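You operate a simulated robot arm through the tools that you are given. There is no shell and no other tool.

The job below is to be done with a simulated robot arm. You get a single attempt, and the scene is never put back.

## Task
Put things in order on the top of the bench with blue legs. At the end: the one kilo weight with yellow neck stands on top of the grade card with yellow loop; the five-hundred gram weight with green ring stands where the two-hundred gram weight with red ring stood; the squat steel weight is on the flat steel dish; the silver square tin with white lid stands where the squat steel weight stood; the two-hundred gram weight with red ring stands where the silver square tin with white lid stood; whatever was shut is shut again. Leave all else as you found it, and nothing knocked over.
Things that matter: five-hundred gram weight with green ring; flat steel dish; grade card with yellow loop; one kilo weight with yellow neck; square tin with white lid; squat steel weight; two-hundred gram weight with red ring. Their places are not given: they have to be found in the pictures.

The check looks at the end state, three seconds after you hand in, the way a careful person would. Anything else that was tipped, shoved, dropped, spilled or broken makes it a failure. A push-on lid holds only when it is set on centred and level and pressed home; a screw cap is set on level and turned clockwise until tight.

## Robot
A 6-joint arm with a two-finger gripper, fixed in place. Base frame: the origin is at the foot of the arm, x ahead of it, y to its left, z up; the work surface is at about z = 0. Lengths are in mm, angles in degrees, forces in N, time in s.
With the tool pointing down near the work surface it reaches from about 240 to 620 mm from the base axis. Its first joint turns from -66.0 to 66.0 degrees. Payload 1.37 kg.
The TCP is the grasp point between the finger pads, 22 mm short of the fingertips. In the tool frame z runs along the fingers and y along their closing line. The gripper opens to 92 mm; its body begins 65 mm behind the TCP.
Orientation is that of the tool frame in the base frame, as [roll, pitch, yaw] about the fixed x, y, z axes, in that order (R = Rz(yaw) Ry(pitch) Rx(roll)). With the fingers straight down and closing along the base's y, the tool's x points along the base's -x, its y along +y and its z along -z.

## Interface
- The arm moves only by the tool arm_command. Its arguments are lists of equal length, an entry for each row: "hand": the finger opening in mm, from 0 to 92; "travel": the shift along the tool's x, y, z in mm, a list of three; "angular": the turn, a rotation vector about the tool's x, y, z in degrees, a list of three. In form: {"hand": [hand, ...], "travel": [[x, y, z], ...], "angular": [[wx, wy, wz], ...]}. A call has 1 to 20 rows; each row is the pose to reach, as a shift and turn from the pose commanded when the call began, along the tool's axes at that moment. Rows are played at 5 a second. More than 50 mm and 8.6 degrees between two rows, or a gripper value outside its range, and nothing of the call is played. A pose out of reach is approached as far as the arm can. The call stops where the force on the tool passes 40 N (or 10 N more than at its start, if that is more) or the arm is blocked; 0.2 s more then pass. The fingers move at their own pace (about 59.9 mm/s each) and stop on an object; they squeeze with about 23 N. The grip force told is the motor's: it shows also when the fingers shut on nothing. Time passes only in rows, and 0.2 s behind the last, so rows that repeat a pose let the fingers close. The reply holds the time, the measured pose of the TCP, the force on the tool along the base axes, the opening and the grip force, in the units named above and with some noise, with the torque about the TCP (base axes, N m) and any sound that the robot's microphone picked up, and new pictures: "show" is both (left out), scene, wrist or none.
- Cameras (640 x 400 px; columns grow to the right, rows downward): "scene" is fixed at [10.9, -449.2, 567.7]; the picture's right is [0.80, -0.61, 0.00], its down [-0.44, -0.58, -0.68] and it looks along [0.41, 0.54, -0.73] (base axes); focal length 269 px, centre (320, 200). "wrist" rides on the gripper at [71, 19, -102] in the tool frame; the picture's right is [-0.26, 0.97, 0.00], its down [-0.75, -0.20, -0.63] and it looks along [-0.60, -0.16, 0.78] (tool axes); focal length 280 px, centre (320, 200).
- pixel_to_xyz(camera, pixels): for up to 12 pixels [column, row] of the newest picture of that camera ("zoom" is the newest enlarged one), the place [x, y, z] in the base frame of the surface seen there, good to about 2 mm, but the place of the scene camera against the robot may be out by one fixed shift of up to 25 mm in any direction. It takes no simulated time.
- inspect(camera, box): a new picture of the part [left, top, right, bottom] of that camera's present view, enlarged. It takes no simulated time.
- hand_in(): hands the job in; it is judged then, once.

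Unless the task says otherwise, let go and move clear before handing in.

The tools are called by a JSON object that holds its "op" and its "data". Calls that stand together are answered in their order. arm_command: Moves the arm, as the interface text tells. Its arguments: {"type":"object","properties":{"hand":{"type":"array"},"travel":{"type":"array"},"angular":{"type":"array"},"show":{"type":"string","enum":["both","scene","wrist","none"]}},"required":["hand","travel","angular"]} The other tools are called the same way: pixel_to_xyz (camera, pixels) gives the place of the surface under pixels of a picture; inspect (camera, box) takes an enlarged picture of a part of a camera's view; hand_in () hands the job in.

At the start:

```text
t: 0.0
tool_pos: [303.6, -256.1, 341.9]
orientation: [-179.9, 0.1, 180.0]
wrist_force: [-0.7, 0.6, 0.5]
wrist_torque: [0.0, 0.01, 0.0]
width: 91.9
finger_force: 0.2
```

scene: 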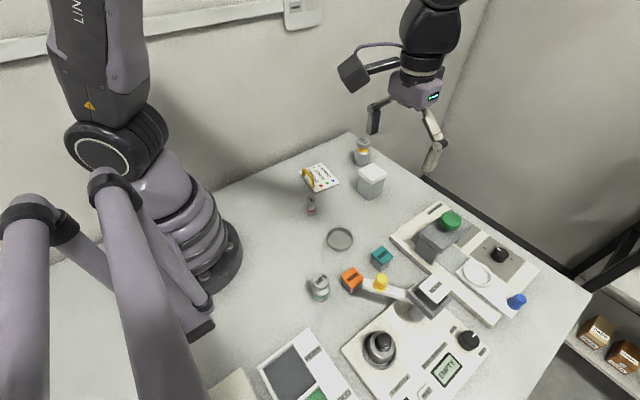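
wrist: 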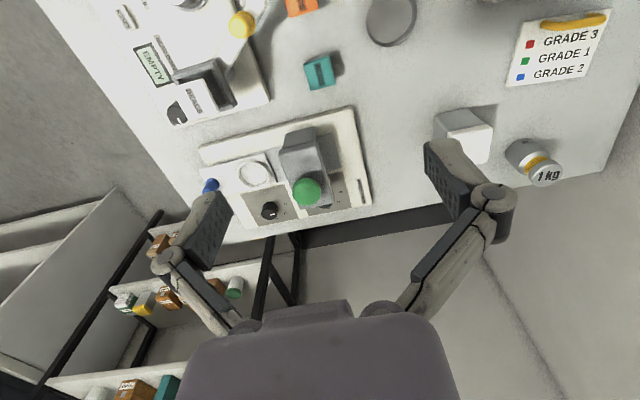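

The scene picture shows the bench with a tin (370,180), the 1 kg weight (362,150), the card (318,177), a small red-ringed weight (311,207), a dish (340,239) and a steel weight at (319,287). I'll enlarge the relevant parts before moving.

{"op": "inspect", "data": {"camera": "scene", "box": [260, 120, 420, 220]}}

{"op": "inspect", "data": {"camera": "scene", "box": [260, 210, 420, 310]}}

{"op": "inspect", "data": {"camera": "scene", "box": [380, 190, 540, 290]}}

{"op": "inspect", "data": {"camera": "scene", "box": [240, 280, 500, 400]}}

{"op": "inspect", "data": {"camera": "wrist", "box": [400, 0, 640, 200]}}

{"op": "inspect", "data": {"camera": "wrist", "box": [100, 0, 420, 220]}}

```text
4.00 times, centred on (340, 170) of scene
```

zoom: 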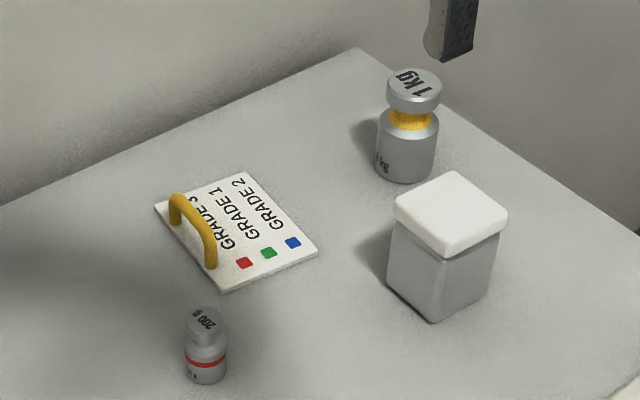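

```text
4.00 times, centred on (340, 260) of scene
```

zoom: 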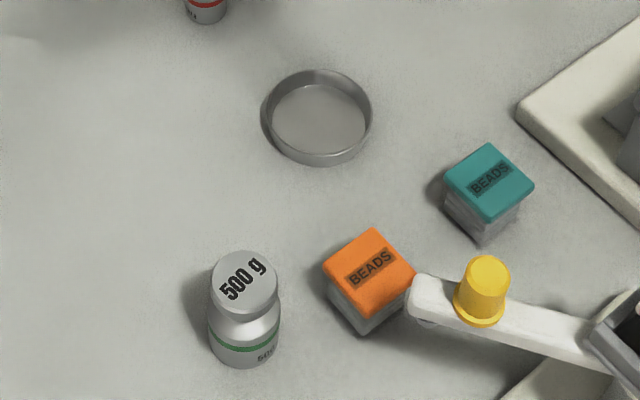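

```text
4.00 times, centred on (460, 240) of scene
```

zoom: 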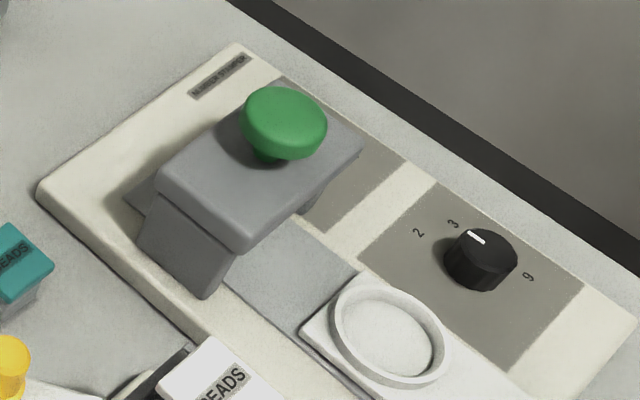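

```text
2.46 times, centred on (370, 340) of scene
```

zoom: 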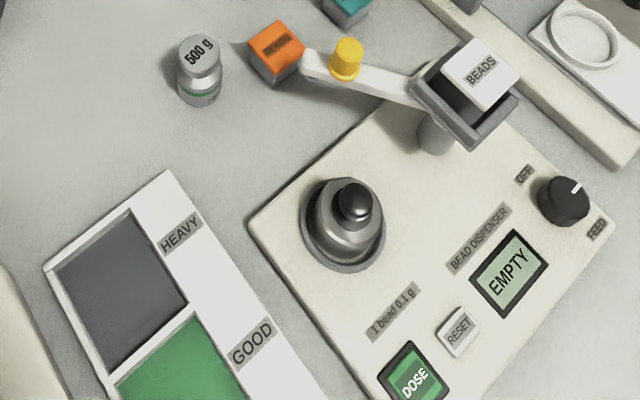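

```text
2.00 times, centred on (520, 100) of wrist
```

zoom: 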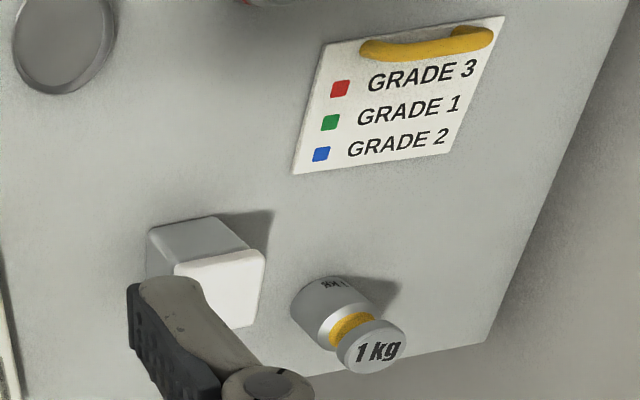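

```text
1.82 times, centred on (260, 110) of wrist
```

zoom: 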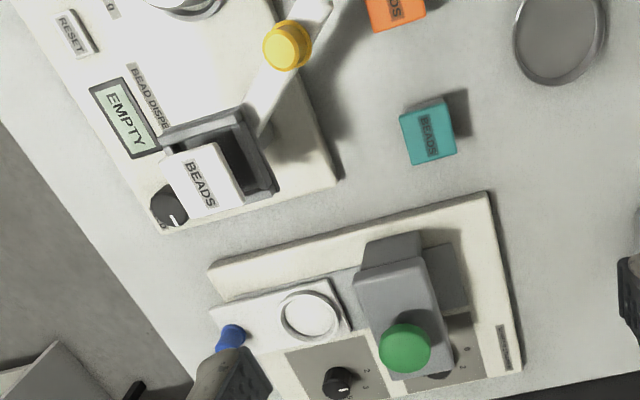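

I haven't yet found a "squat steel weight" for certain; the only candidate is the steel object with a black knob at scene (379,347). I'll zoom there and on hidden edges.

{"op": "inspect", "data": {"camera": "scene", "box": [340, 315, 420, 375]}}

{"op": "inspect", "data": {"camera": "scene", "box": [160, 330, 360, 400]}}

{"op": "inspect", "data": {"camera": "wrist", "box": [100, 0, 300, 110]}}

{"op": "inspect", "data": {"camera": "scene", "box": [540, 290, 640, 400]}}

{"op": "pixel_to_xyz", "data": {"camera": "scene", "pixels": [[379, 347], [318, 177], [371, 172], [363, 143], [311, 200], [340, 240], [319, 280], [351, 279], [381, 256], [380, 338], [350, 133], [590, 292]]}}

{"op": "pixel_to_xyz", "data": {"camera": "wrist", "pixels": [[390, 25], [556, 45], [460, 130], [479, 140], [548, 175], [528, 152], [320, 72], [302, 5], [242, 24], [306, 190]]}}

```text
6.67 times, centred on (380, 345) of scene
```

zoom: 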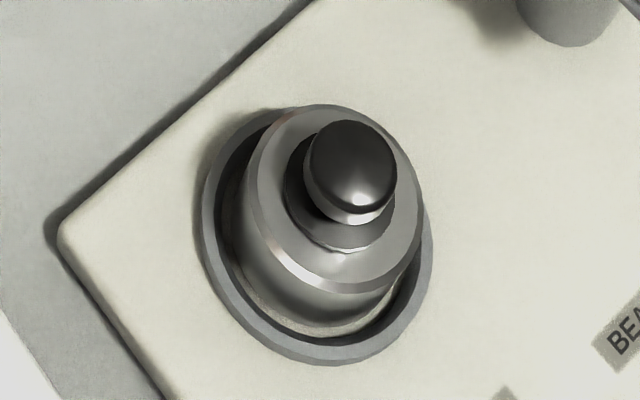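

```text
3.20 times, centred on (260, 365) of scene
```

zoom: 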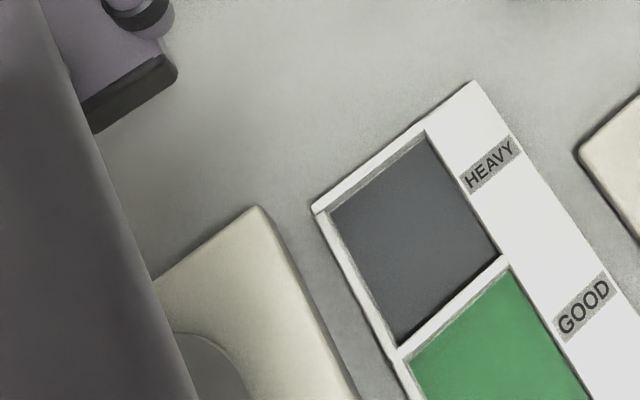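

```text
3.20 times, centred on (200, 55) of wrist
```

zoom: 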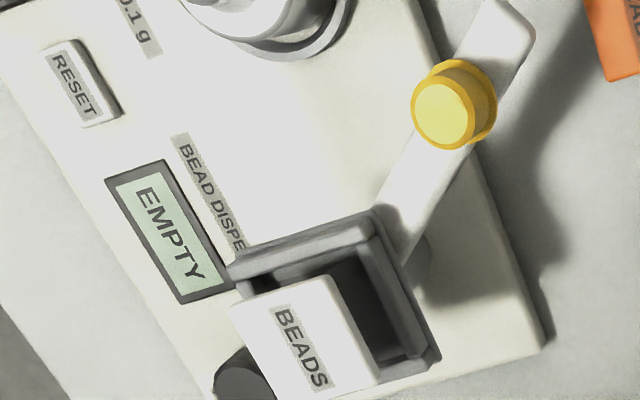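

```text
3.64 times, centred on (590, 345) of scene
```

zoom: 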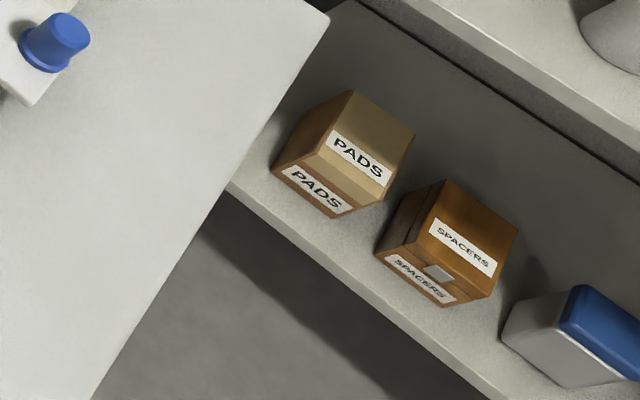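

```text
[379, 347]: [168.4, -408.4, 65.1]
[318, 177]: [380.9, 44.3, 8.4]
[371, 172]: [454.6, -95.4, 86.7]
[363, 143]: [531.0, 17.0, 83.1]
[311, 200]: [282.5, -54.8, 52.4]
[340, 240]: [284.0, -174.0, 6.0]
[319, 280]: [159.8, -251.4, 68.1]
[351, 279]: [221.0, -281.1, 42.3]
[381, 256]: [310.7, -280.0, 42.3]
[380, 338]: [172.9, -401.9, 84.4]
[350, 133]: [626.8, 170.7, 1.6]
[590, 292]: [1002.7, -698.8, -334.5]
```

```text
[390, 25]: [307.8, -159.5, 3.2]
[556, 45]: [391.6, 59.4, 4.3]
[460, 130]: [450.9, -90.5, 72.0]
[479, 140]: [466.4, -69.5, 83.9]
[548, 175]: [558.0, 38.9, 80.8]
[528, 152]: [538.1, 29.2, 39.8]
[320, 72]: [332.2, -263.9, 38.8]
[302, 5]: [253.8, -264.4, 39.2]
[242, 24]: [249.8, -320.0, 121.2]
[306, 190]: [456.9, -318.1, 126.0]
```

The wrist view and scene view differ by about (+22,+16,-3) mm on the teal box, so I'll trust the wrist camera. The steel object with knob in a ring on the dispenser (scene 379,347) may be the squat weight; I'll turn the wrist to look toward -y from higher up to check.

{"op": "arm_command", "data": {"hand": [92, 92, 92, 92, 92, 92, 92, 92, 92, 92, 92], "travel": [[5, 10, 0], [10, 20, 0], [15, 30, 0], [20, 40, 0], [25, 50, 0], [30, 60, 0], [35, 70, 0], [40, 80, 0], [45, 90, 0], [50, 100, 0], [50, 100, 0]], "angular": [[0, 0, 8], [0, 0, 16], [0, 0, 24], [0, 0, 32], [0, 0, 40], [0, 0, 48], [0, 0, 56], [0, 0, 64], [0, 0, 72], [0, 0, 80], [0, 0, 80]], "show": "both"}}

```text
t: 2.4
tool_pos: [253.5, -155.4, 340.4]
orientation: [179.8, 0.1, 99.6]
wrist_force: [-0.3, 0.1, -0.1]
wrist_torque: [0.02, 0.0, -0.03]
width: 92.2
finger_force: 0.0
```

scene: 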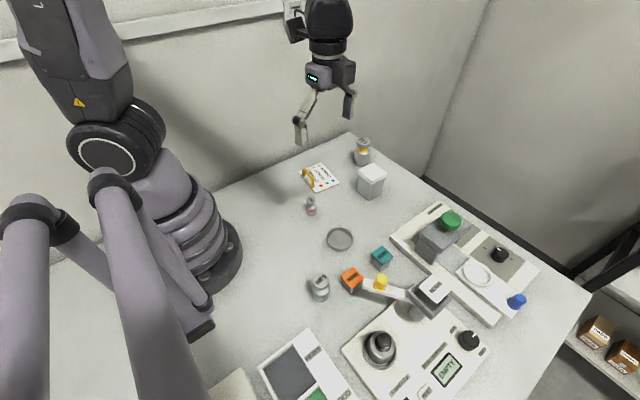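
wrist: 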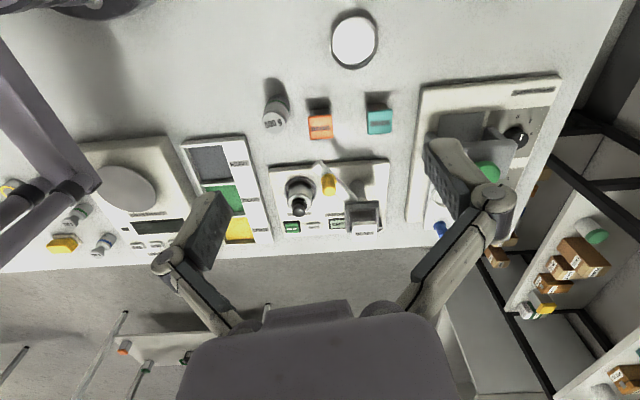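

The wrist view now shows the whole -y side, with a balance at (130,185) and several small items at (60,240), (75,215), (103,243). I'll enlarge these parts.

{"op": "inspect", "data": {"camera": "wrist", "box": [0, 120, 200, 270]}}

{"op": "inspect", "data": {"camera": "wrist", "box": [240, 80, 400, 250]}}

{"op": "inspect", "data": {"camera": "wrist", "box": [400, 60, 580, 250]}}

{"op": "inspect", "data": {"camera": "wrist", "box": [0, 0, 200, 120]}}

{"op": "pixel_to_xyz", "data": {"camera": "wrist", "pixels": [[299, 188], [299, 210], [276, 122], [354, 41], [320, 127], [379, 122], [328, 185], [60, 244], [75, 215], [103, 243], [125, 185], [300, 165]]}}

```text
2.67 times, centred on (100, 195) of wrist
```

zoom: 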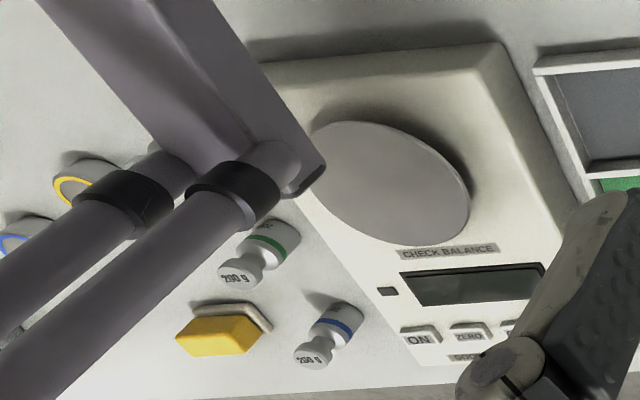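

```text
2.35 times, centred on (320, 165) of wrist
```

zoom: 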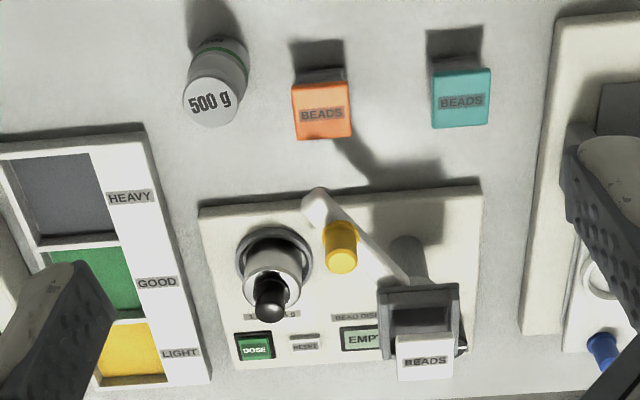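

```text
2.11 times, centred on (490, 155) of wrist
```

zoom: 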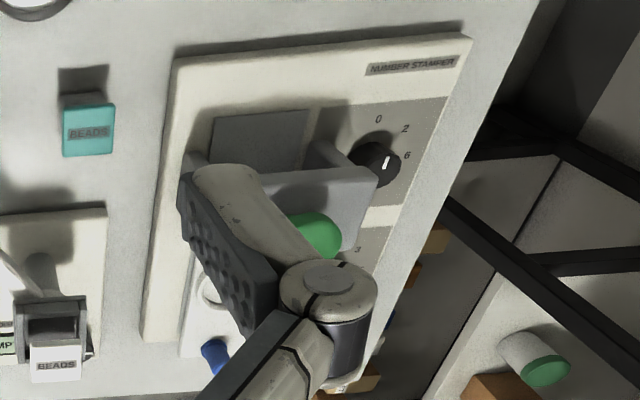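

```text
3.20 times, centred on (100, 60) of wrist
```

zoom: 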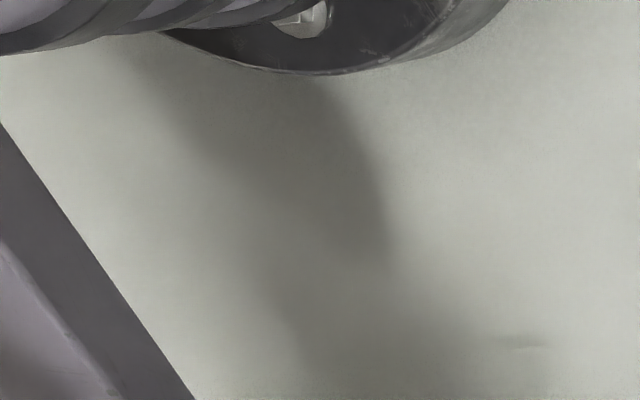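

```text
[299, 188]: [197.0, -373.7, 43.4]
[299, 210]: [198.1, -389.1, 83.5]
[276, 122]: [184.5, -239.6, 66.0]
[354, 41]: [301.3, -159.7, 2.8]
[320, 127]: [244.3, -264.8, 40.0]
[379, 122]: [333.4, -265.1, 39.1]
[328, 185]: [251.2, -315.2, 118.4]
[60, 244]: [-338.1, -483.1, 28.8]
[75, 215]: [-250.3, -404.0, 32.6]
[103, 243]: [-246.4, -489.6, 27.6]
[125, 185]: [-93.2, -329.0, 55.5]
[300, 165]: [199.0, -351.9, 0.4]
```

No other squat weight is visible on the -y side within reach, other than the knobbed steel piece at (298,190). I'll turn to survey the +y side before deciding.

{"op": "arm_command", "data": {"hand": [92, 92, 92, 92, 92, 92, 92, 92, 92, 92, 92, 92, 92, 92, 92, 92, 92, 92, 92, 92], "travel": [[-8, 0, 0], [-16, 0, 0], [-24, 0, 0], [-32, 0, 0], [-40, 0, 0], [-48, 0, 0], [-56, 0, 0], [-64, 0, 0], [-72, 0, 0], [-80, 0, 0], [-88, 0, 0], [-96, 0, 0], [-104, 0, 0], [-112, 0, 0], [-120, 0, 0], [-128, 0, 0], [-136, 0, 0], [-144, 0, 0], [-152, 0, 0], [-160, 0, 0]], "angular": [[0, 0, -8], [0, 0, -16], [0, 0, -24], [0, 0, -32], [0, 0, -40], [0, 0, -48], [0, 0, -56], [0, 0, -64], [0, 0, -72], [0, 0, -80], [0, 0, -88], [0, 0, -96], [0, 0, -104], [0, 0, -112], [0, 0, -120], [0, 0, -128], [0, 0, -136], [0, 0, -144], [0, 0, -150], [0, 0, -150]], "show": "both"}}

```text
t: 6.6
tool_pos: [281.7, -312.9, 342.3]
orientation: [-179.9, 0.0, -110.1]
wrist_force: [-0.3, -0.2, -0.6]
wrist_torque: [-0.01, 0.02, 0.03]
width: 92.2
finger_force: 0.0
```

scene: 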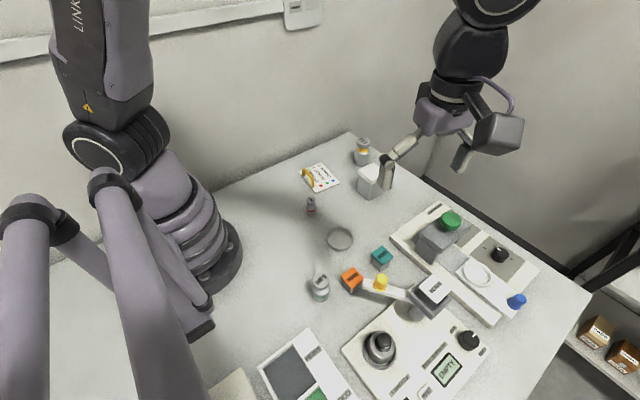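
wrist: 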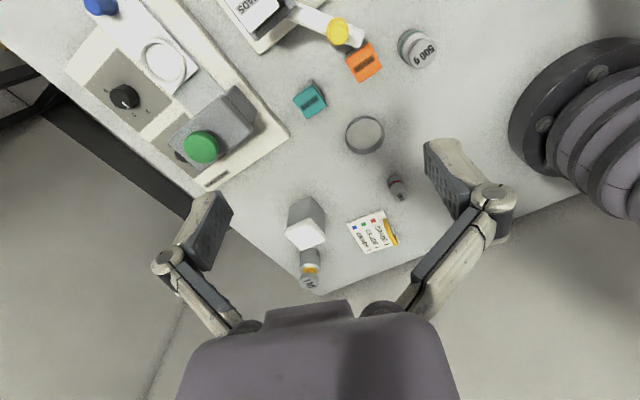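

I see nothing more on the +y side (bench edge runs near (430,270)), so the knobbed steel piece on the dispenser looks like the squat weight. I'll swing back and look at it closely.

{"op": "arm_command", "data": {"hand": [92, 92, 92, 92, 92, 92, 92, 92, 92, 92, 92, 92, 92, 92, 92, 92, 92, 92, 92, 92], "travel": [[0, 4.6, 7.5], [0, 9.3, 15], [0, 13.9, 22.4], [-1, 18.5, 29.9], [-1, 23.2, 37.4], [-1, 27.8, 44.8], [-1, 32.4, 52.3], [-1, 37, 59.8], [-1.5, 41.7, 67.3], [-1.5, 46.3, 74.7], [-1.5, 50.9, 82.2], [-2, 55.6, 89.7], [-2, 60.2, 97.1], [-2, 64.8, 104.6], [-2.5, 69.5, 112.1], [-2.5, 74.1, 119.6], [-2.5, 78.7, 127], [-3, 83.4, 134.5], [-3, 88, 142], [-3, 88, 142]], "angular": [[0, 0, 8], [0, 0, 16], [0, 0, 24], [0, 0, 32], [0, 0, 40], [0, 0, 48], [0, 0, 56], [0, 0, 64], [0, 0, 72], [0, 0, 80], [0, 0, 88], [0, 0, 96], [0, 0, 104], [0, 0, 112], [0, 0, 120], [0, 0, 128], [0, 0, 136], [0, 0, 144], [0, 0, 150], [0, 0, 150]], "show": "wrist"}}

```text
t: 10.8
tool_pos: [199.0, -279.7, 198.8]
orientation: [179.9, 0.2, 99.7]
wrist_force: [0.2, 0.9, -0.7]
wrist_torque: [-0.01, -0.02, 0.01]
width: 91.9
finger_force: 0.0
```

wrist: 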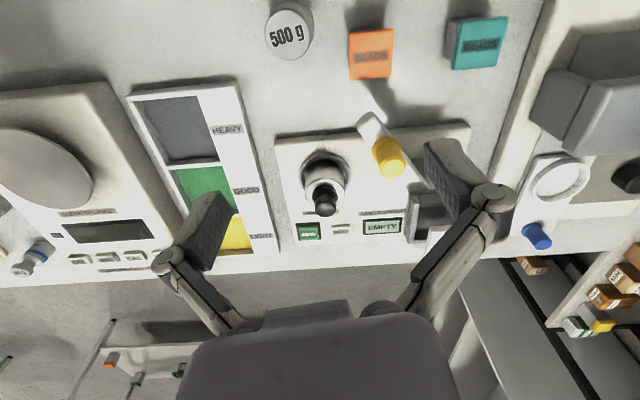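

{"op": "inspect", "data": {"camera": "wrist", "box": [270, 110, 430, 250]}}

{"op": "inspect", "data": {"camera": "wrist", "box": [290, 140, 360, 225]}}

{"op": "inspect", "data": {"camera": "wrist", "box": [490, 60, 640, 260]}}

{"op": "pixel_to_xyz", "data": {"camera": "wrist", "pixels": [[324, 152], [308, 172], [345, 172], [324, 178], [324, 190], [324, 200], [305, 185], [343, 185], [288, 30], [289, 160], [370, 200], [325, 206]]}}

```text
2.86 times, centred on (350, 180) of wrist
```

zoom: 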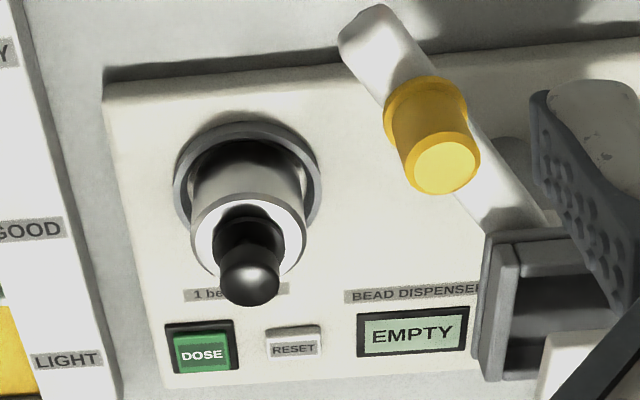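

```text
4.71 times, centred on (325, 182) of wrist
```

zoom: 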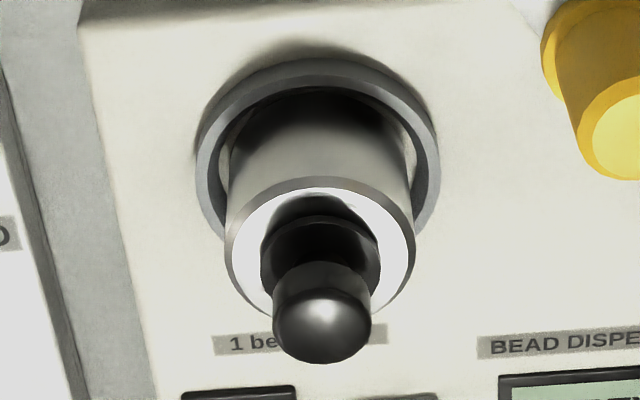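

```text
2.00 times, centred on (565, 160) of wrist
```

zoom: 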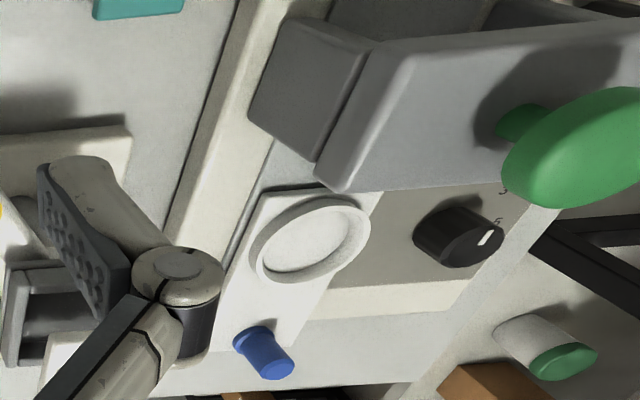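

```text
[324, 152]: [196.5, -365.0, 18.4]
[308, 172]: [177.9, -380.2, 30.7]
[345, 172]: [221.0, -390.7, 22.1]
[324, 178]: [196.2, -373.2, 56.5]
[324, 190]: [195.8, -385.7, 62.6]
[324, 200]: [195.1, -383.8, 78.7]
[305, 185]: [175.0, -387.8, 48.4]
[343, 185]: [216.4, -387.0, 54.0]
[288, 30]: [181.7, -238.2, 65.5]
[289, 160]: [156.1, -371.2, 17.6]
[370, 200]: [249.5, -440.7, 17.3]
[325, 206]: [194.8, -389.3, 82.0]
```

The knobbed steel cylinder (body about 40 mm wide, top z≈57, knob top z≈85) sits loosely inside a ring at about (196,-382). I'll map the neighbouring lever, hopper and ring before approaching it.

{"op": "pixel_to_xyz", "data": {"camera": "wrist", "pixels": [[368, 115], [362, 122], [389, 168], [388, 150], [414, 200], [300, 160], [349, 160], [302, 175], [347, 178], [324, 147], [278, 145], [420, 240]]}}

{"op": "pixel_to_xyz", "data": {"camera": "zoom", "pixels": [[320, 200]]}}

{"op": "inspect", "data": {"camera": "wrist", "box": [290, 140, 360, 225]}}

{"op": "pixel_to_xyz", "data": {"camera": "zoom", "pixels": [[318, 70], [205, 150], [432, 150], [215, 130], [423, 130], [320, 140], [230, 250], [413, 250], [320, 192], [275, 320], [370, 320], [322, 330]]}}

```text
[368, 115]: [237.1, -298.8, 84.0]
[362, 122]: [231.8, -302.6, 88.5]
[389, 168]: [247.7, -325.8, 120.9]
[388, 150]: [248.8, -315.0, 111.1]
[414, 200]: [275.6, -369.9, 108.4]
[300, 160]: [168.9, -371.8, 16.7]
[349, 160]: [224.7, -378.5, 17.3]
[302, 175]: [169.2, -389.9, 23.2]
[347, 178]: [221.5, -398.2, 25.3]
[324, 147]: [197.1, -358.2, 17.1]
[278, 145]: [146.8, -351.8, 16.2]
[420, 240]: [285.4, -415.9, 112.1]
```

```text
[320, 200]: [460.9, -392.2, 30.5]
```

```text
4.71 times, centred on (325, 182) of wrist
```

zoom: 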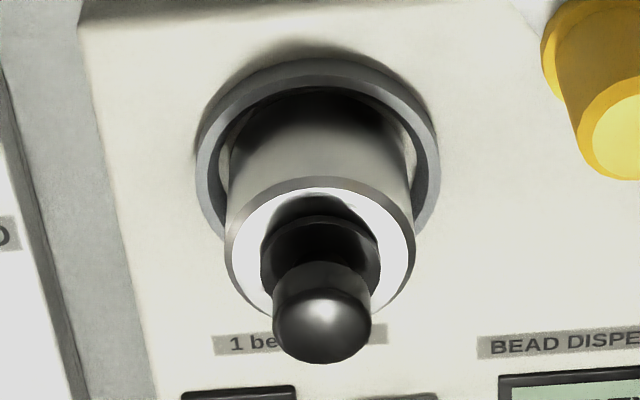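

```text
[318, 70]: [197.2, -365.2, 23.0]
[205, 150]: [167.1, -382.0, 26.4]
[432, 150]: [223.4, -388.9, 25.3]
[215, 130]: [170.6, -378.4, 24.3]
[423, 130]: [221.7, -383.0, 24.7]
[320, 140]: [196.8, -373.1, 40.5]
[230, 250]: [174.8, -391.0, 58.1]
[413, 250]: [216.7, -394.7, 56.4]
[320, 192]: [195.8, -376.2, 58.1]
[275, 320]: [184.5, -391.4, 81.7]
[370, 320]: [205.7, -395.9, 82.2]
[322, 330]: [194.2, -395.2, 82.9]
```

The weight body spans x 175–217 with its axis at about (195.5,-393), the ring top at z≈25, and the lever's yellow knob is clear at (249,-315,121). I'll go above it with the fingers closing along base y, staying at z≈199, and check alignment.

{"op": "arm_command", "data": {"hand": [80, 75, 70, 70, 70, 70, 70, 70, 70, 70, 70], "travel": [[-11, -2.2, 0], [-22, -4.5, 0], [-33, -6.8, 0], [-44, -9, 0], [-55.5, -11.2, 0], [-66.6, -13.5, 0], [-77.7, -15.7, 0], [-88.8, -18, 0], [-100, -20.2, 0], [-111.1, -22.5, 0], [-111.1, -22.5, 0]], "angular": [[0, 0, -8], [0, 0, -16], [0, 0, -24], [0, 0, -32], [0, 0, -40], [0, 0, -48], [0, 0, -56], [0, 0, -64], [0, 0, -72], [0, 0, -80.3], [0, 0, -80.3]], "show": "both"}}

```text
t: 13.2
tool_pos: [196.4, -393.3, 199.8]
orientation: [-179.9, 0.1, -179.7]
wrist_force: [-0.5, -0.5, -1.2]
wrist_torque: [0.02, 0.0, 0.01]
width: 69.9
finger_force: 0.1
```

scene: 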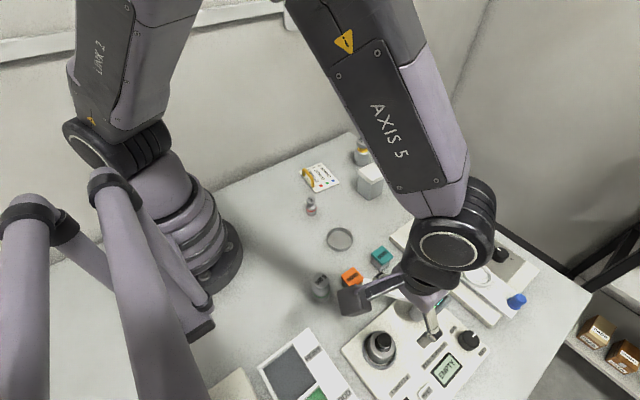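
wrist: 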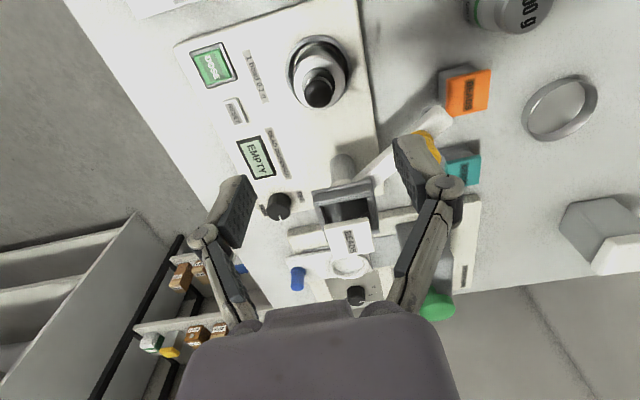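

The weight shows at wrist (318,75) and the dish at (560,108). I'll re-measure the weight from this second viewpoint and also the dish.

{"op": "inspect", "data": {"camera": "wrist", "box": [270, 25, 370, 120]}}

{"op": "pixel_to_xyz", "data": {"camera": "zoom", "pixels": [[320, 200]]}}

{"op": "pixel_to_xyz", "data": {"camera": "wrist", "pixels": [[523, 112], [597, 100], [558, 108], [555, 141], [573, 76], [319, 90], [300, 75], [335, 75], [317, 55], [289, 70], [348, 70]]}}

```text
4.21 times, centred on (320, 72) of wrist
```

zoom: 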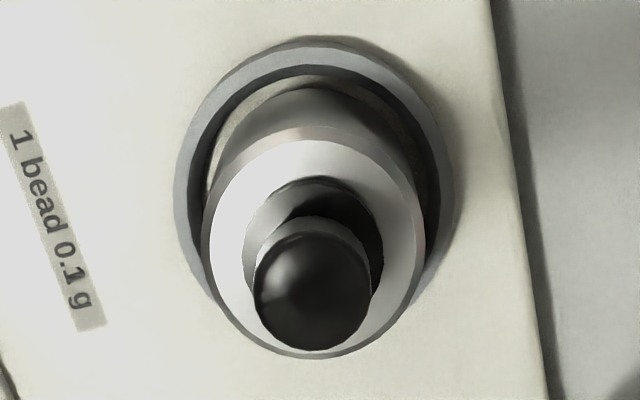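

```text
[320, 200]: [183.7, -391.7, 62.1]
```

```text
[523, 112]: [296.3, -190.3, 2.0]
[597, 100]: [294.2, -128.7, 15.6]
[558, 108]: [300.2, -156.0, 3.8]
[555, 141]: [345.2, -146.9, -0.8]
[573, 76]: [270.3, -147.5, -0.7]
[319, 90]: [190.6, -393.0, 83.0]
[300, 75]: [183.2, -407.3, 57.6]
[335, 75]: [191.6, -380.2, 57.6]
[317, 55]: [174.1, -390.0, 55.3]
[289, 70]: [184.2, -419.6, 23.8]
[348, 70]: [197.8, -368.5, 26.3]
```

{"op": "pixel_to_xyz", "data": {"camera": "zoom", "pixels": [[215, 240], [417, 235], [300, 142], [315, 352], [312, 270], [262, 290], [366, 290], [185, 190], [446, 190], [300, 48], [330, 350], [312, 335]]}}

```text
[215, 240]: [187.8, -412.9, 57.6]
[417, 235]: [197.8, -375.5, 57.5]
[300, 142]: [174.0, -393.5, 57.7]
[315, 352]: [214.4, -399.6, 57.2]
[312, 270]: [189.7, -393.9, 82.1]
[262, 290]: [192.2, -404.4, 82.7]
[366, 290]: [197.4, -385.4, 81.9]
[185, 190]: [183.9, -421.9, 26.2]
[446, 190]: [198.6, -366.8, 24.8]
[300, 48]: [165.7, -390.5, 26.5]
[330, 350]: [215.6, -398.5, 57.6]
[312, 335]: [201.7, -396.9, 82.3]
```

Body top circle fits a centre at (195,-395), radius ~20.5, top z=57.6; ring top z≈26. I'll descend to TCP z≈54 (tips z≈32, above the ring) with the fingers at 70 mm.

{"op": "arm_command", "data": {"hand": [70, 70, 70, 70, 70, 70, 70, 70, 70, 70], "travel": [[1.6, -1.5, 20], [1.6, -1.5, 40], [1.6, -1.5, 60], [1.6, -1.5, 80], [1.6, -1.5, 95], [1.6, -1.5, 110], [1.6, -1.5, 122], [1.6, -1.5, 134], [1.6, -1.5, 145], [1.6, -1.5, 145]], "angular": [[0, 0, 0], [0, 0, 0], [0, 0, 0], [0, 0, 0], [0, 0, 0], [0, 0, 0], [0, 0, 0], [0, 0, 0], [0, 0, 0], [0, 0, 0]], "show": "both"}}

```text
t: 15.4
tool_pos: [196.6, -394.9, 55.0]
orientation: [-179.9, -0.1, -179.8]
wrist_force: [1.1, -0.1, -0.2]
wrist_torque: [-0.01, 0.02, 0.01]
width: 70.0
finger_force: 0.1
```

scene: 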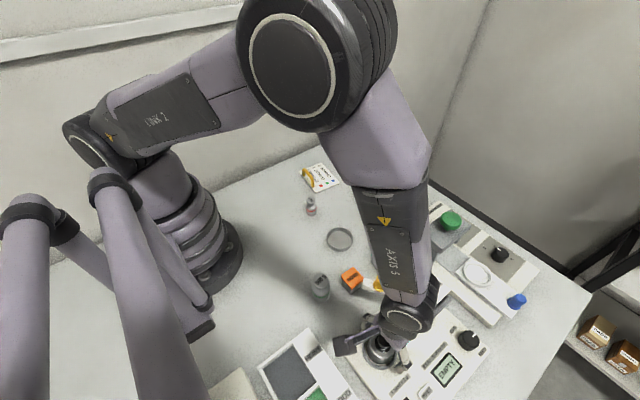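
wrist: 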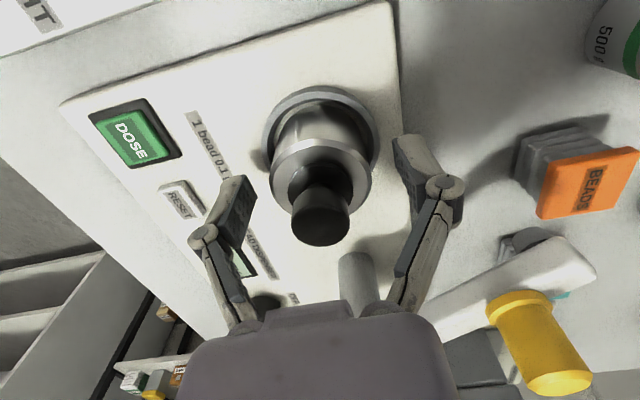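

Fingers straddle the cylinder at (320,150) without touching. I'll close gently and watch the opening.

{"op": "arm_command", "data": {"hand": [55, 45, 30, 30, 30], "travel": [[0, 0, 0], [0, 0, 0], [0, 0, 0], [0, 0, 0], [0, 0, 0]], "angular": [[0, 0, 0], [0, 0, 0], [0, 0, 0], [0, 0, 0], [0, 0, 0]], "show": "wrist"}}

```text
t: 16.6
tool_pos: [195.2, -395.6, 54.5]
orientation: [-179.9, 0.0, -179.8]
wrist_force: [-0.6, 2.6, 2.2]
wrist_torque: [0.16, 0.07, -0.02]
width: 44.7
finger_force: 23.0
```

wrist: 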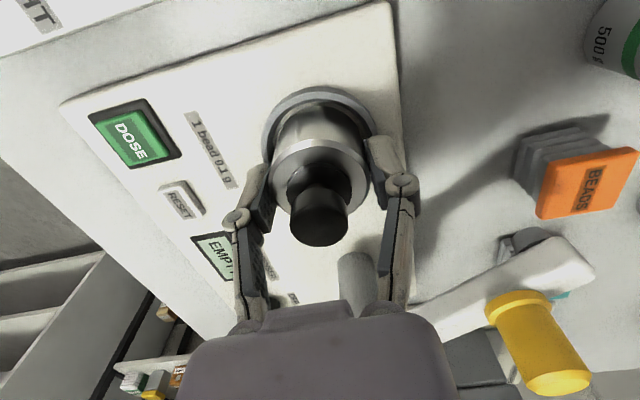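

It is gripped at 44.7 mm with 23 N. I'll lift a few millimetres and see whether it comes freely.

{"op": "arm_command", "data": {"hand": [30, 30, 30, 30, 30], "travel": [[0, 0, -2], [0, 0, -5], [0, 0, -8], [0, 0, -10], [0, 0, -10]], "angular": [[0, 0, 0], [0, 0, 0], [0, 0, 0], [0, 0, 0], [0, 0, 0]], "show": "wrist"}}

```text
t: 17.8
tool_pos: [196.6, -395.1, 64.0]
orientation: [-180.0, 0.0, -179.8]
wrist_force: [-0.4, -0.4, -4.2]
wrist_torque: [-0.01, -0.01, -0.01]
width: 44.6
finger_force: 23.3
```

wrist: 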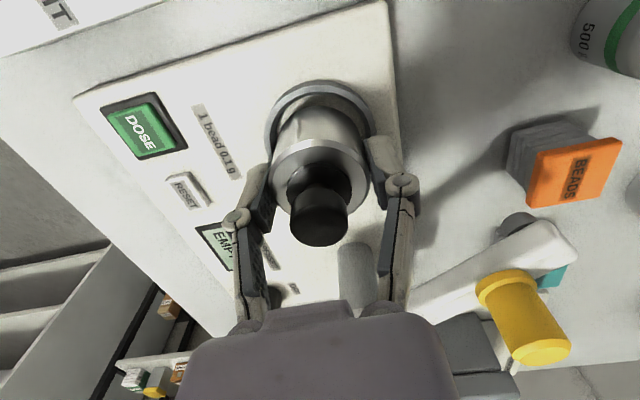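

It lifts freely with about 4 N, so this is the squat steel weight. I'll raise it clear and carry it toward the dish, pausing short of it to measure the dish.

{"op": "arm_command", "data": {"hand": [30, 30, 30, 30, 30, 30, 30, 30, 30, 30, 30, 30, 30, 30, 30, 30, 30], "travel": [[0, 0, -15], [0, 0, -35], [0, 0, -55], [0, 0, -75], [0, 0, -95], [0, 0, -115], [0, 0, -130], [-1, 20, -136], [-2, 40, -136], [-4, 60, -136], [-6, 80, -136], [-8, 100, -136], [-10, 120, -136], [-12, 140, -136], [-14, 160, -136], [-16, 175, -136], [-16, 175, -136]], "angular": [[0, 0, 0], [0, 0, 0], [0, 0, 0], [0, 0, 0], [0, 0, 0], [0, 0, 0], [0, 0, 0], [0, 0, 0], [0, 0, 0], [0, 0, 0], [0, 0, 0], [0, 0, 0], [0, 0, 0], [0, 0, 0], [0, 0, 0], [0, 0, 0], [0, 0, 0]], "show": "both"}}

```text
t: 21.4
tool_pos: [210.7, -220.3, 200.0]
orientation: [-179.9, 0.1, -179.8]
wrist_force: [0.0, 0.4, -4.9]
wrist_torque: [-0.01, -0.02, 0.02]
width: 44.8
finger_force: 23.1
```

scene: 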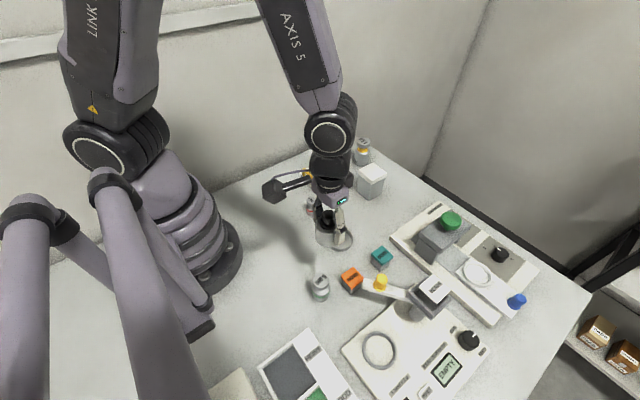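
wrist: 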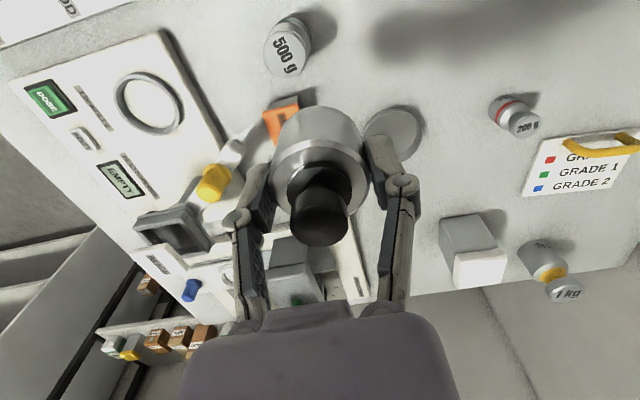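

The nest is now empty at (150,103). From here I can measure the dish, 200 g weight, card, tin and 1 kg weight.

{"op": "inspect", "data": {"camera": "wrist", "box": [360, 95, 440, 175]}}

{"op": "pixel_to_xyz", "data": {"camera": "wrist", "pixels": [[365, 128], [422, 134], [400, 106], [378, 112], [420, 118], [395, 132], [412, 155], [116, 97], [182, 110], [140, 73], [160, 132], [150, 103]]}}

{"op": "inspect", "data": {"camera": "wrist", "box": [420, 80, 640, 310]}}

```text
5.00 times, centred on (400, 135) of wrist
```

zoom: 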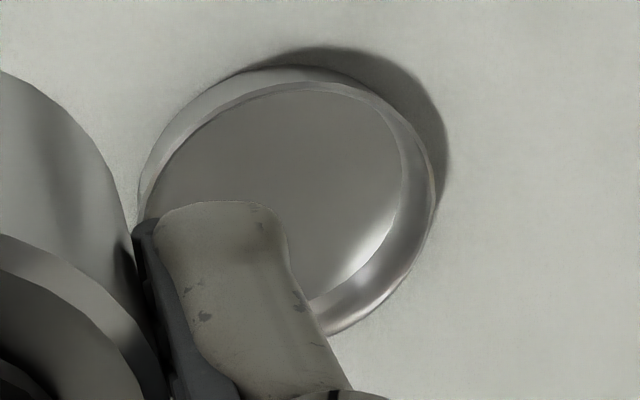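

```text
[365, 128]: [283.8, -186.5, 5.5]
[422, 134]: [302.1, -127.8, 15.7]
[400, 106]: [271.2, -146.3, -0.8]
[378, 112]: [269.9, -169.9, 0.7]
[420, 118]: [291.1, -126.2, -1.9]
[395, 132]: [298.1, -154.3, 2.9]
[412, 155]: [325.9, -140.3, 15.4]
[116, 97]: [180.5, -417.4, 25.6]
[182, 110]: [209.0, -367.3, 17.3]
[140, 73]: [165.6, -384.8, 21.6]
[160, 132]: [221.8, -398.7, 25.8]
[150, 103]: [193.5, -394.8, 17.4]
```

```text
1.74 times, centred on (530, 195) of wrist
```

zoom: 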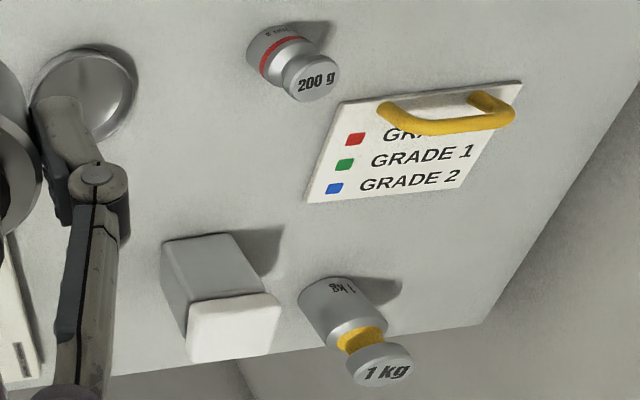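

{"op": "inspect", "data": {"camera": "wrist", "box": [360, 95, 440, 175]}}

{"op": "pixel_to_xyz", "data": {"camera": "zoom", "pixels": [[168, 165], [215, 115], [260, 93], [310, 84], [350, 86], [428, 190], [428, 215], [410, 255], [380, 295], [345, 325], [300, 150], [300, 250]]}}

```text
5.00 times, centred on (400, 135) of wrist
```

zoom: 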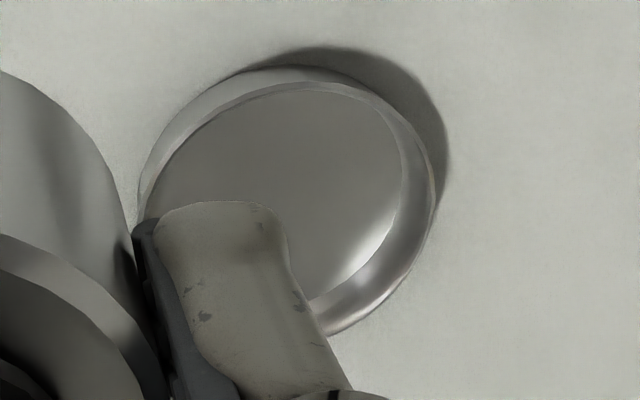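

```text
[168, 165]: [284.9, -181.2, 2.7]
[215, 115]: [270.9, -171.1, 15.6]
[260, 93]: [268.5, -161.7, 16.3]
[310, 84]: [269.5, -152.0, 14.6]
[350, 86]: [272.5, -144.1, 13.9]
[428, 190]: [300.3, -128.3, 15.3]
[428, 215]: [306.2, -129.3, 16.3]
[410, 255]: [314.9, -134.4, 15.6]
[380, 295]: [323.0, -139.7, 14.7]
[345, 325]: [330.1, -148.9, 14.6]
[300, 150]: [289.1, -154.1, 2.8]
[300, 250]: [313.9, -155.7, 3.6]
```

Rim points fit a circle centred (300,-160), radius ~31, rim z≈15.5, floor z≈3, so the 44 mm weight fits. I'll move over it and lower to about 20 mm above the dish.

{"op": "arm_command", "data": {"hand": [30, 30, 30, 30, 30, 30, 30, 30, 30, 30, 30, 30, 30, 30, 30], "travel": [[-16, 11, 0], [-32, 22, 0], [-48, 33, 0], [-64, 44, 0], [-78, 53, 0], [-88.6, 60, 0], [-88.6, 60, 20], [-88.6, 60, 40], [-88.6, 60, 60], [-88.6, 60, 80], [-88.6, 60, 100], [-88.6, 60, 115], [-88.6, 60, 128], [-88.6, 60, 138], [-88.6, 60, 138]], "angular": [[0, 0, 0], [0, 0, 0], [0, 0, 0], [0, 0, 0], [0, 0, 0], [0, 0, 0], [0, 0, 0], [0, 0, 0], [0, 0, 0], [0, 0, 0], [0, 0, 0], [0, 0, 0], [0, 0, 0], [0, 0, 0], [0, 0, 0]], "show": "both"}}

```text
t: 24.6
tool_pos: [300.5, -160.5, 63.2]
orientation: [-179.9, 0.1, -179.8]
wrist_force: [0.0, 0.5, -4.4]
wrist_torque: [0.0, 0.05, 0.0]
width: 44.4
finger_force: 22.8
```

scene: 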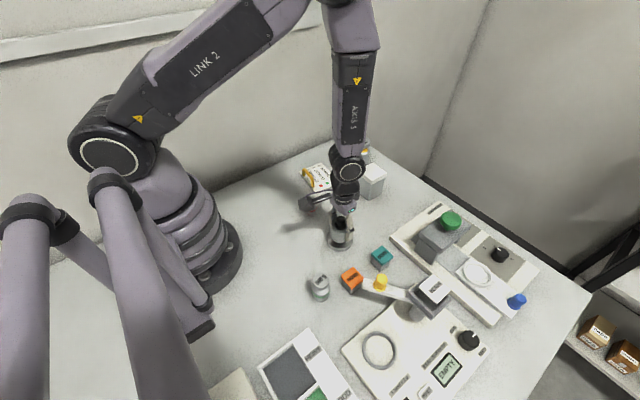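
wrist: 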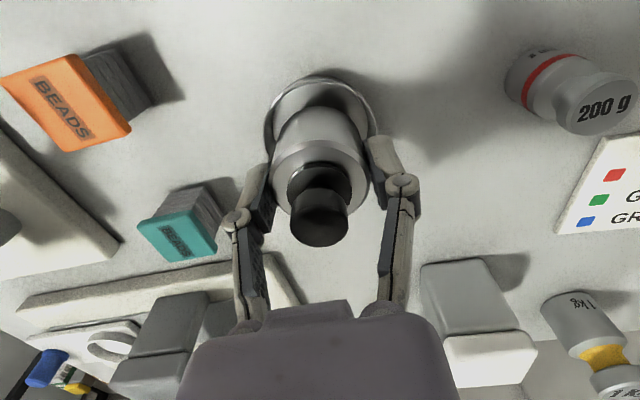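

The weight hangs centred over the dish in the view at (320,120). I'll lower slowly, checking the force for contact.

{"op": "arm_command", "data": {"hand": [30, 30, 30, 30, 30, 30, 30], "travel": [[0, 0, 5], [0, 0, 10], [0, 0, 14], [0, 0, 17], [0, 0, 19], [0, 0, 20], [0, 0, 20]], "angular": [[0, 0, 0], [0, 0, 0], [0, 0, 0], [0, 0, 0], [0, 0, 0], [0, 0, 0], [0, 0, 0]], "show": "wrist"}}

```text
t: 26.2
tool_pos: [298.9, -160.5, 43.5]
orientation: [-179.9, 0.0, -179.8]
wrist_force: [0.8, -0.6, -4.7]
wrist_torque: [-0.01, 0.01, 0.04]
width: 44.4
finger_force: 22.8
```

wrist: 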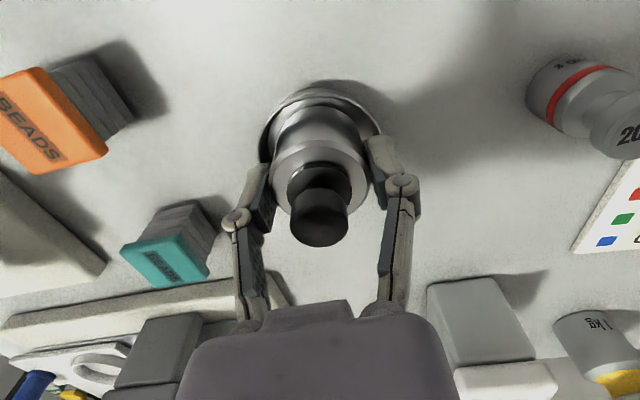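

Still hanging (Fz ≈ -4.7 N) at z≈42.5. I'll go down in 1 mm steps.

{"op": "arm_command", "data": {"hand": [30, 30, 30], "travel": [[0, 0, 1], [0, 0, 2], [0, 0, 2]], "angular": [[0, 0, 0], [0, 0, 0], [0, 0, 0]], "show": "none"}}

```text
t: 27.0
tool_pos: [299.5, -160.7, 40.1]
orientation: [-179.9, 0.1, -179.9]
wrist_force: [-0.2, 1.5, 3.3]
wrist_torque: [0.1, 0.06, 0.01]
width: 44.6
finger_force: 23.0
```

Force changed from -4.7 to +3.3 N, so the weight rests on the dish floor. I'll open slowly.

{"op": "arm_command", "data": {"hand": [45, 47, 50, 54, 58, 60, 60], "travel": [[0, 0, -0.5], [0, 0, -0.5], [0, 0, -0.5], [0, 0, -0.5], [0, 0, -0.5], [0, 0, -0.5], [0, 0, -0.5]], "angular": [[0, 0, 0], [0, 0, 0], [0, 0, 0], [0, 0, 0], [0, 0, 0], [0, 0, 0], [0, 0, 0]], "show": "wrist"}}

```text
t: 28.6
tool_pos: [298.3, -160.2, 40.2]
orientation: [-179.9, 0.1, -179.8]
wrist_force: [0.6, 0.4, 0.2]
wrist_torque: [-0.02, 0.02, 0.02]
width: 59.7
finger_force: 0.1
```

wrist: 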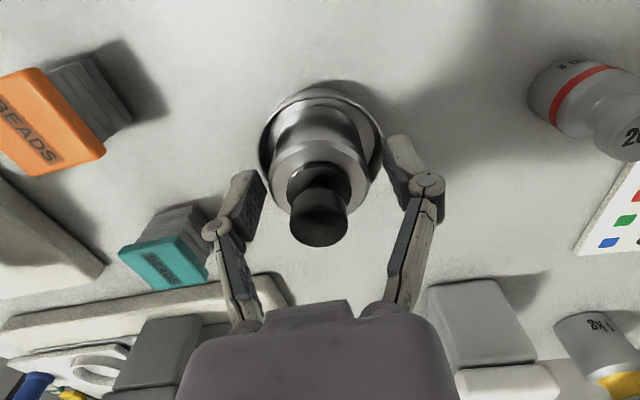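

The weight stands in the dish and the fingers are free. I'll rise and move to view the tin from above.

{"op": "arm_command", "data": {"hand": [62, 65, 70, 75, 80, 85, 90, 90, 90, 90, 90, 90, 90, 90, 90], "travel": [[0, 0, -10], [0, 0, -25], [0, 0, -45], [0, 0, -65], [0, 0, -85], [0, 0, -105], [0, 0, -125], [0, 0, -145], [0, 0, -165], [-10, 20, -180], [-20, 40, -180], [-30, 60, -180], [-40, 80, -180], [-51, 100, -180], [-51, 100, -180]], "angular": [[0, 0, 0], [0, 0, 0], [0, 0, 0], [0, 0, 0], [0, 0, 0], [0, 0, 0], [0, 0, 0], [0, 0, 0], [0, 0, 0], [0, 0, 0], [0, 0, 0], [0, 0, 0], [0, 0, 0], [0, 0, 0], [0, 0, 0]], "show": "both"}}

```text
t: 31.8
tool_pos: [349.8, -59.5, 219.5]
orientation: [-179.9, 0.1, -179.9]
wrist_force: [-0.6, -0.6, 0.1]
wrist_torque: [0.0, -0.02, -0.01]
width: 89.8
finger_force: 0.1
```

scene: 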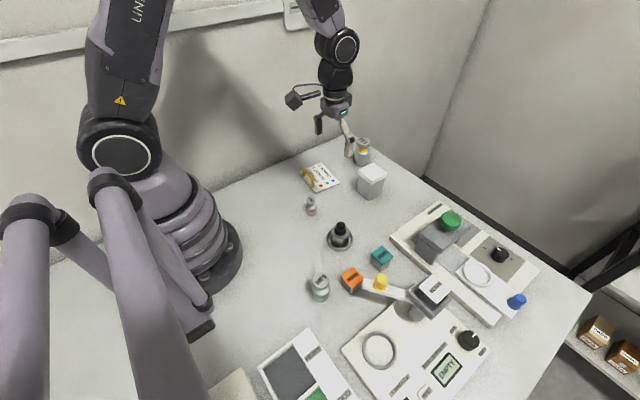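
wrist: 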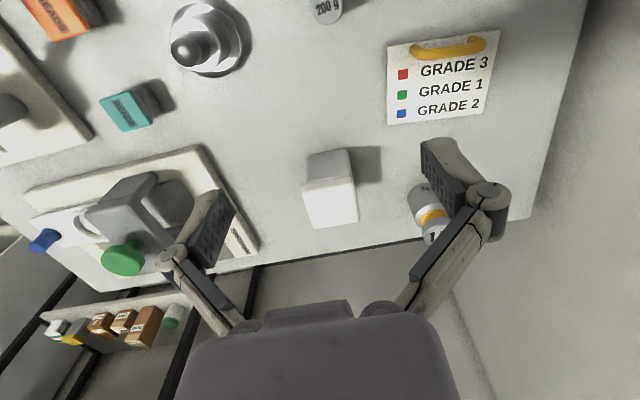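

Now the tin is at wrist (330,190). I'll enlarge it and take corner coordinates.

{"op": "inspect", "data": {"camera": "wrist", "box": [290, 140, 370, 240]}}

{"op": "pixel_to_xyz", "data": {"camera": "wrist", "pixels": [[304, 188], [349, 180], [312, 228], [357, 219], [330, 203], [309, 155], [345, 149], [306, 190], [352, 186], [311, 226], [356, 218], [327, 165]]}}

{"op": "inspect", "data": {"camera": "scene", "box": [340, 130, 400, 210]}}

```text
4.00 times, centred on (330, 190) of wrist
```

zoom: 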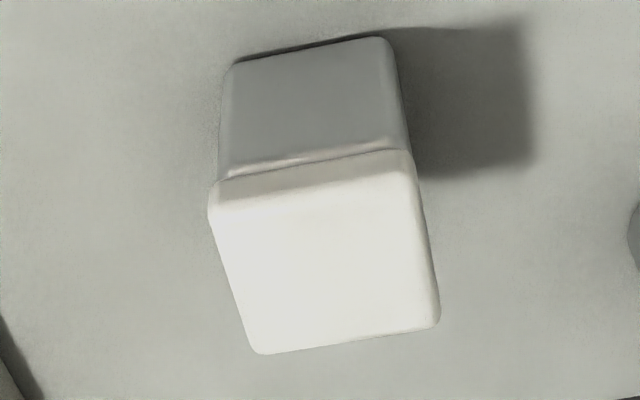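

```text
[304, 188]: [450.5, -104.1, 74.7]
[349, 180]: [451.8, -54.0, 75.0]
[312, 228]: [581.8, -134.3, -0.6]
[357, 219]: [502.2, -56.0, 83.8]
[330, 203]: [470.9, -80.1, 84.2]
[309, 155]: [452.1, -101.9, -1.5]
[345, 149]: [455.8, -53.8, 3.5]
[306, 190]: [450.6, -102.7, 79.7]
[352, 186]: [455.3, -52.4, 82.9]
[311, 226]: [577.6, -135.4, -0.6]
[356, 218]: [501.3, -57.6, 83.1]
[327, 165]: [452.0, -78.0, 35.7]
```

```text
5.00 times, centred on (370, 170) of scene
```

zoom: 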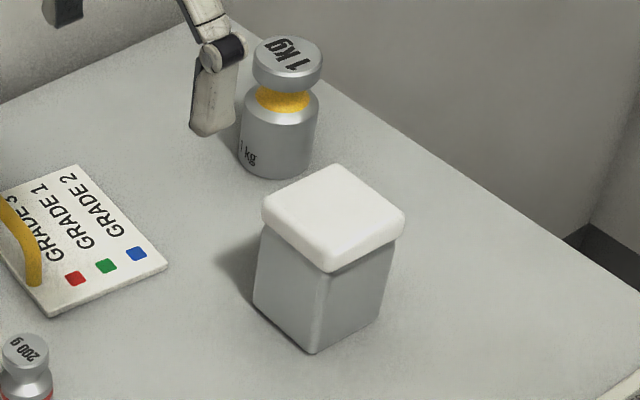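

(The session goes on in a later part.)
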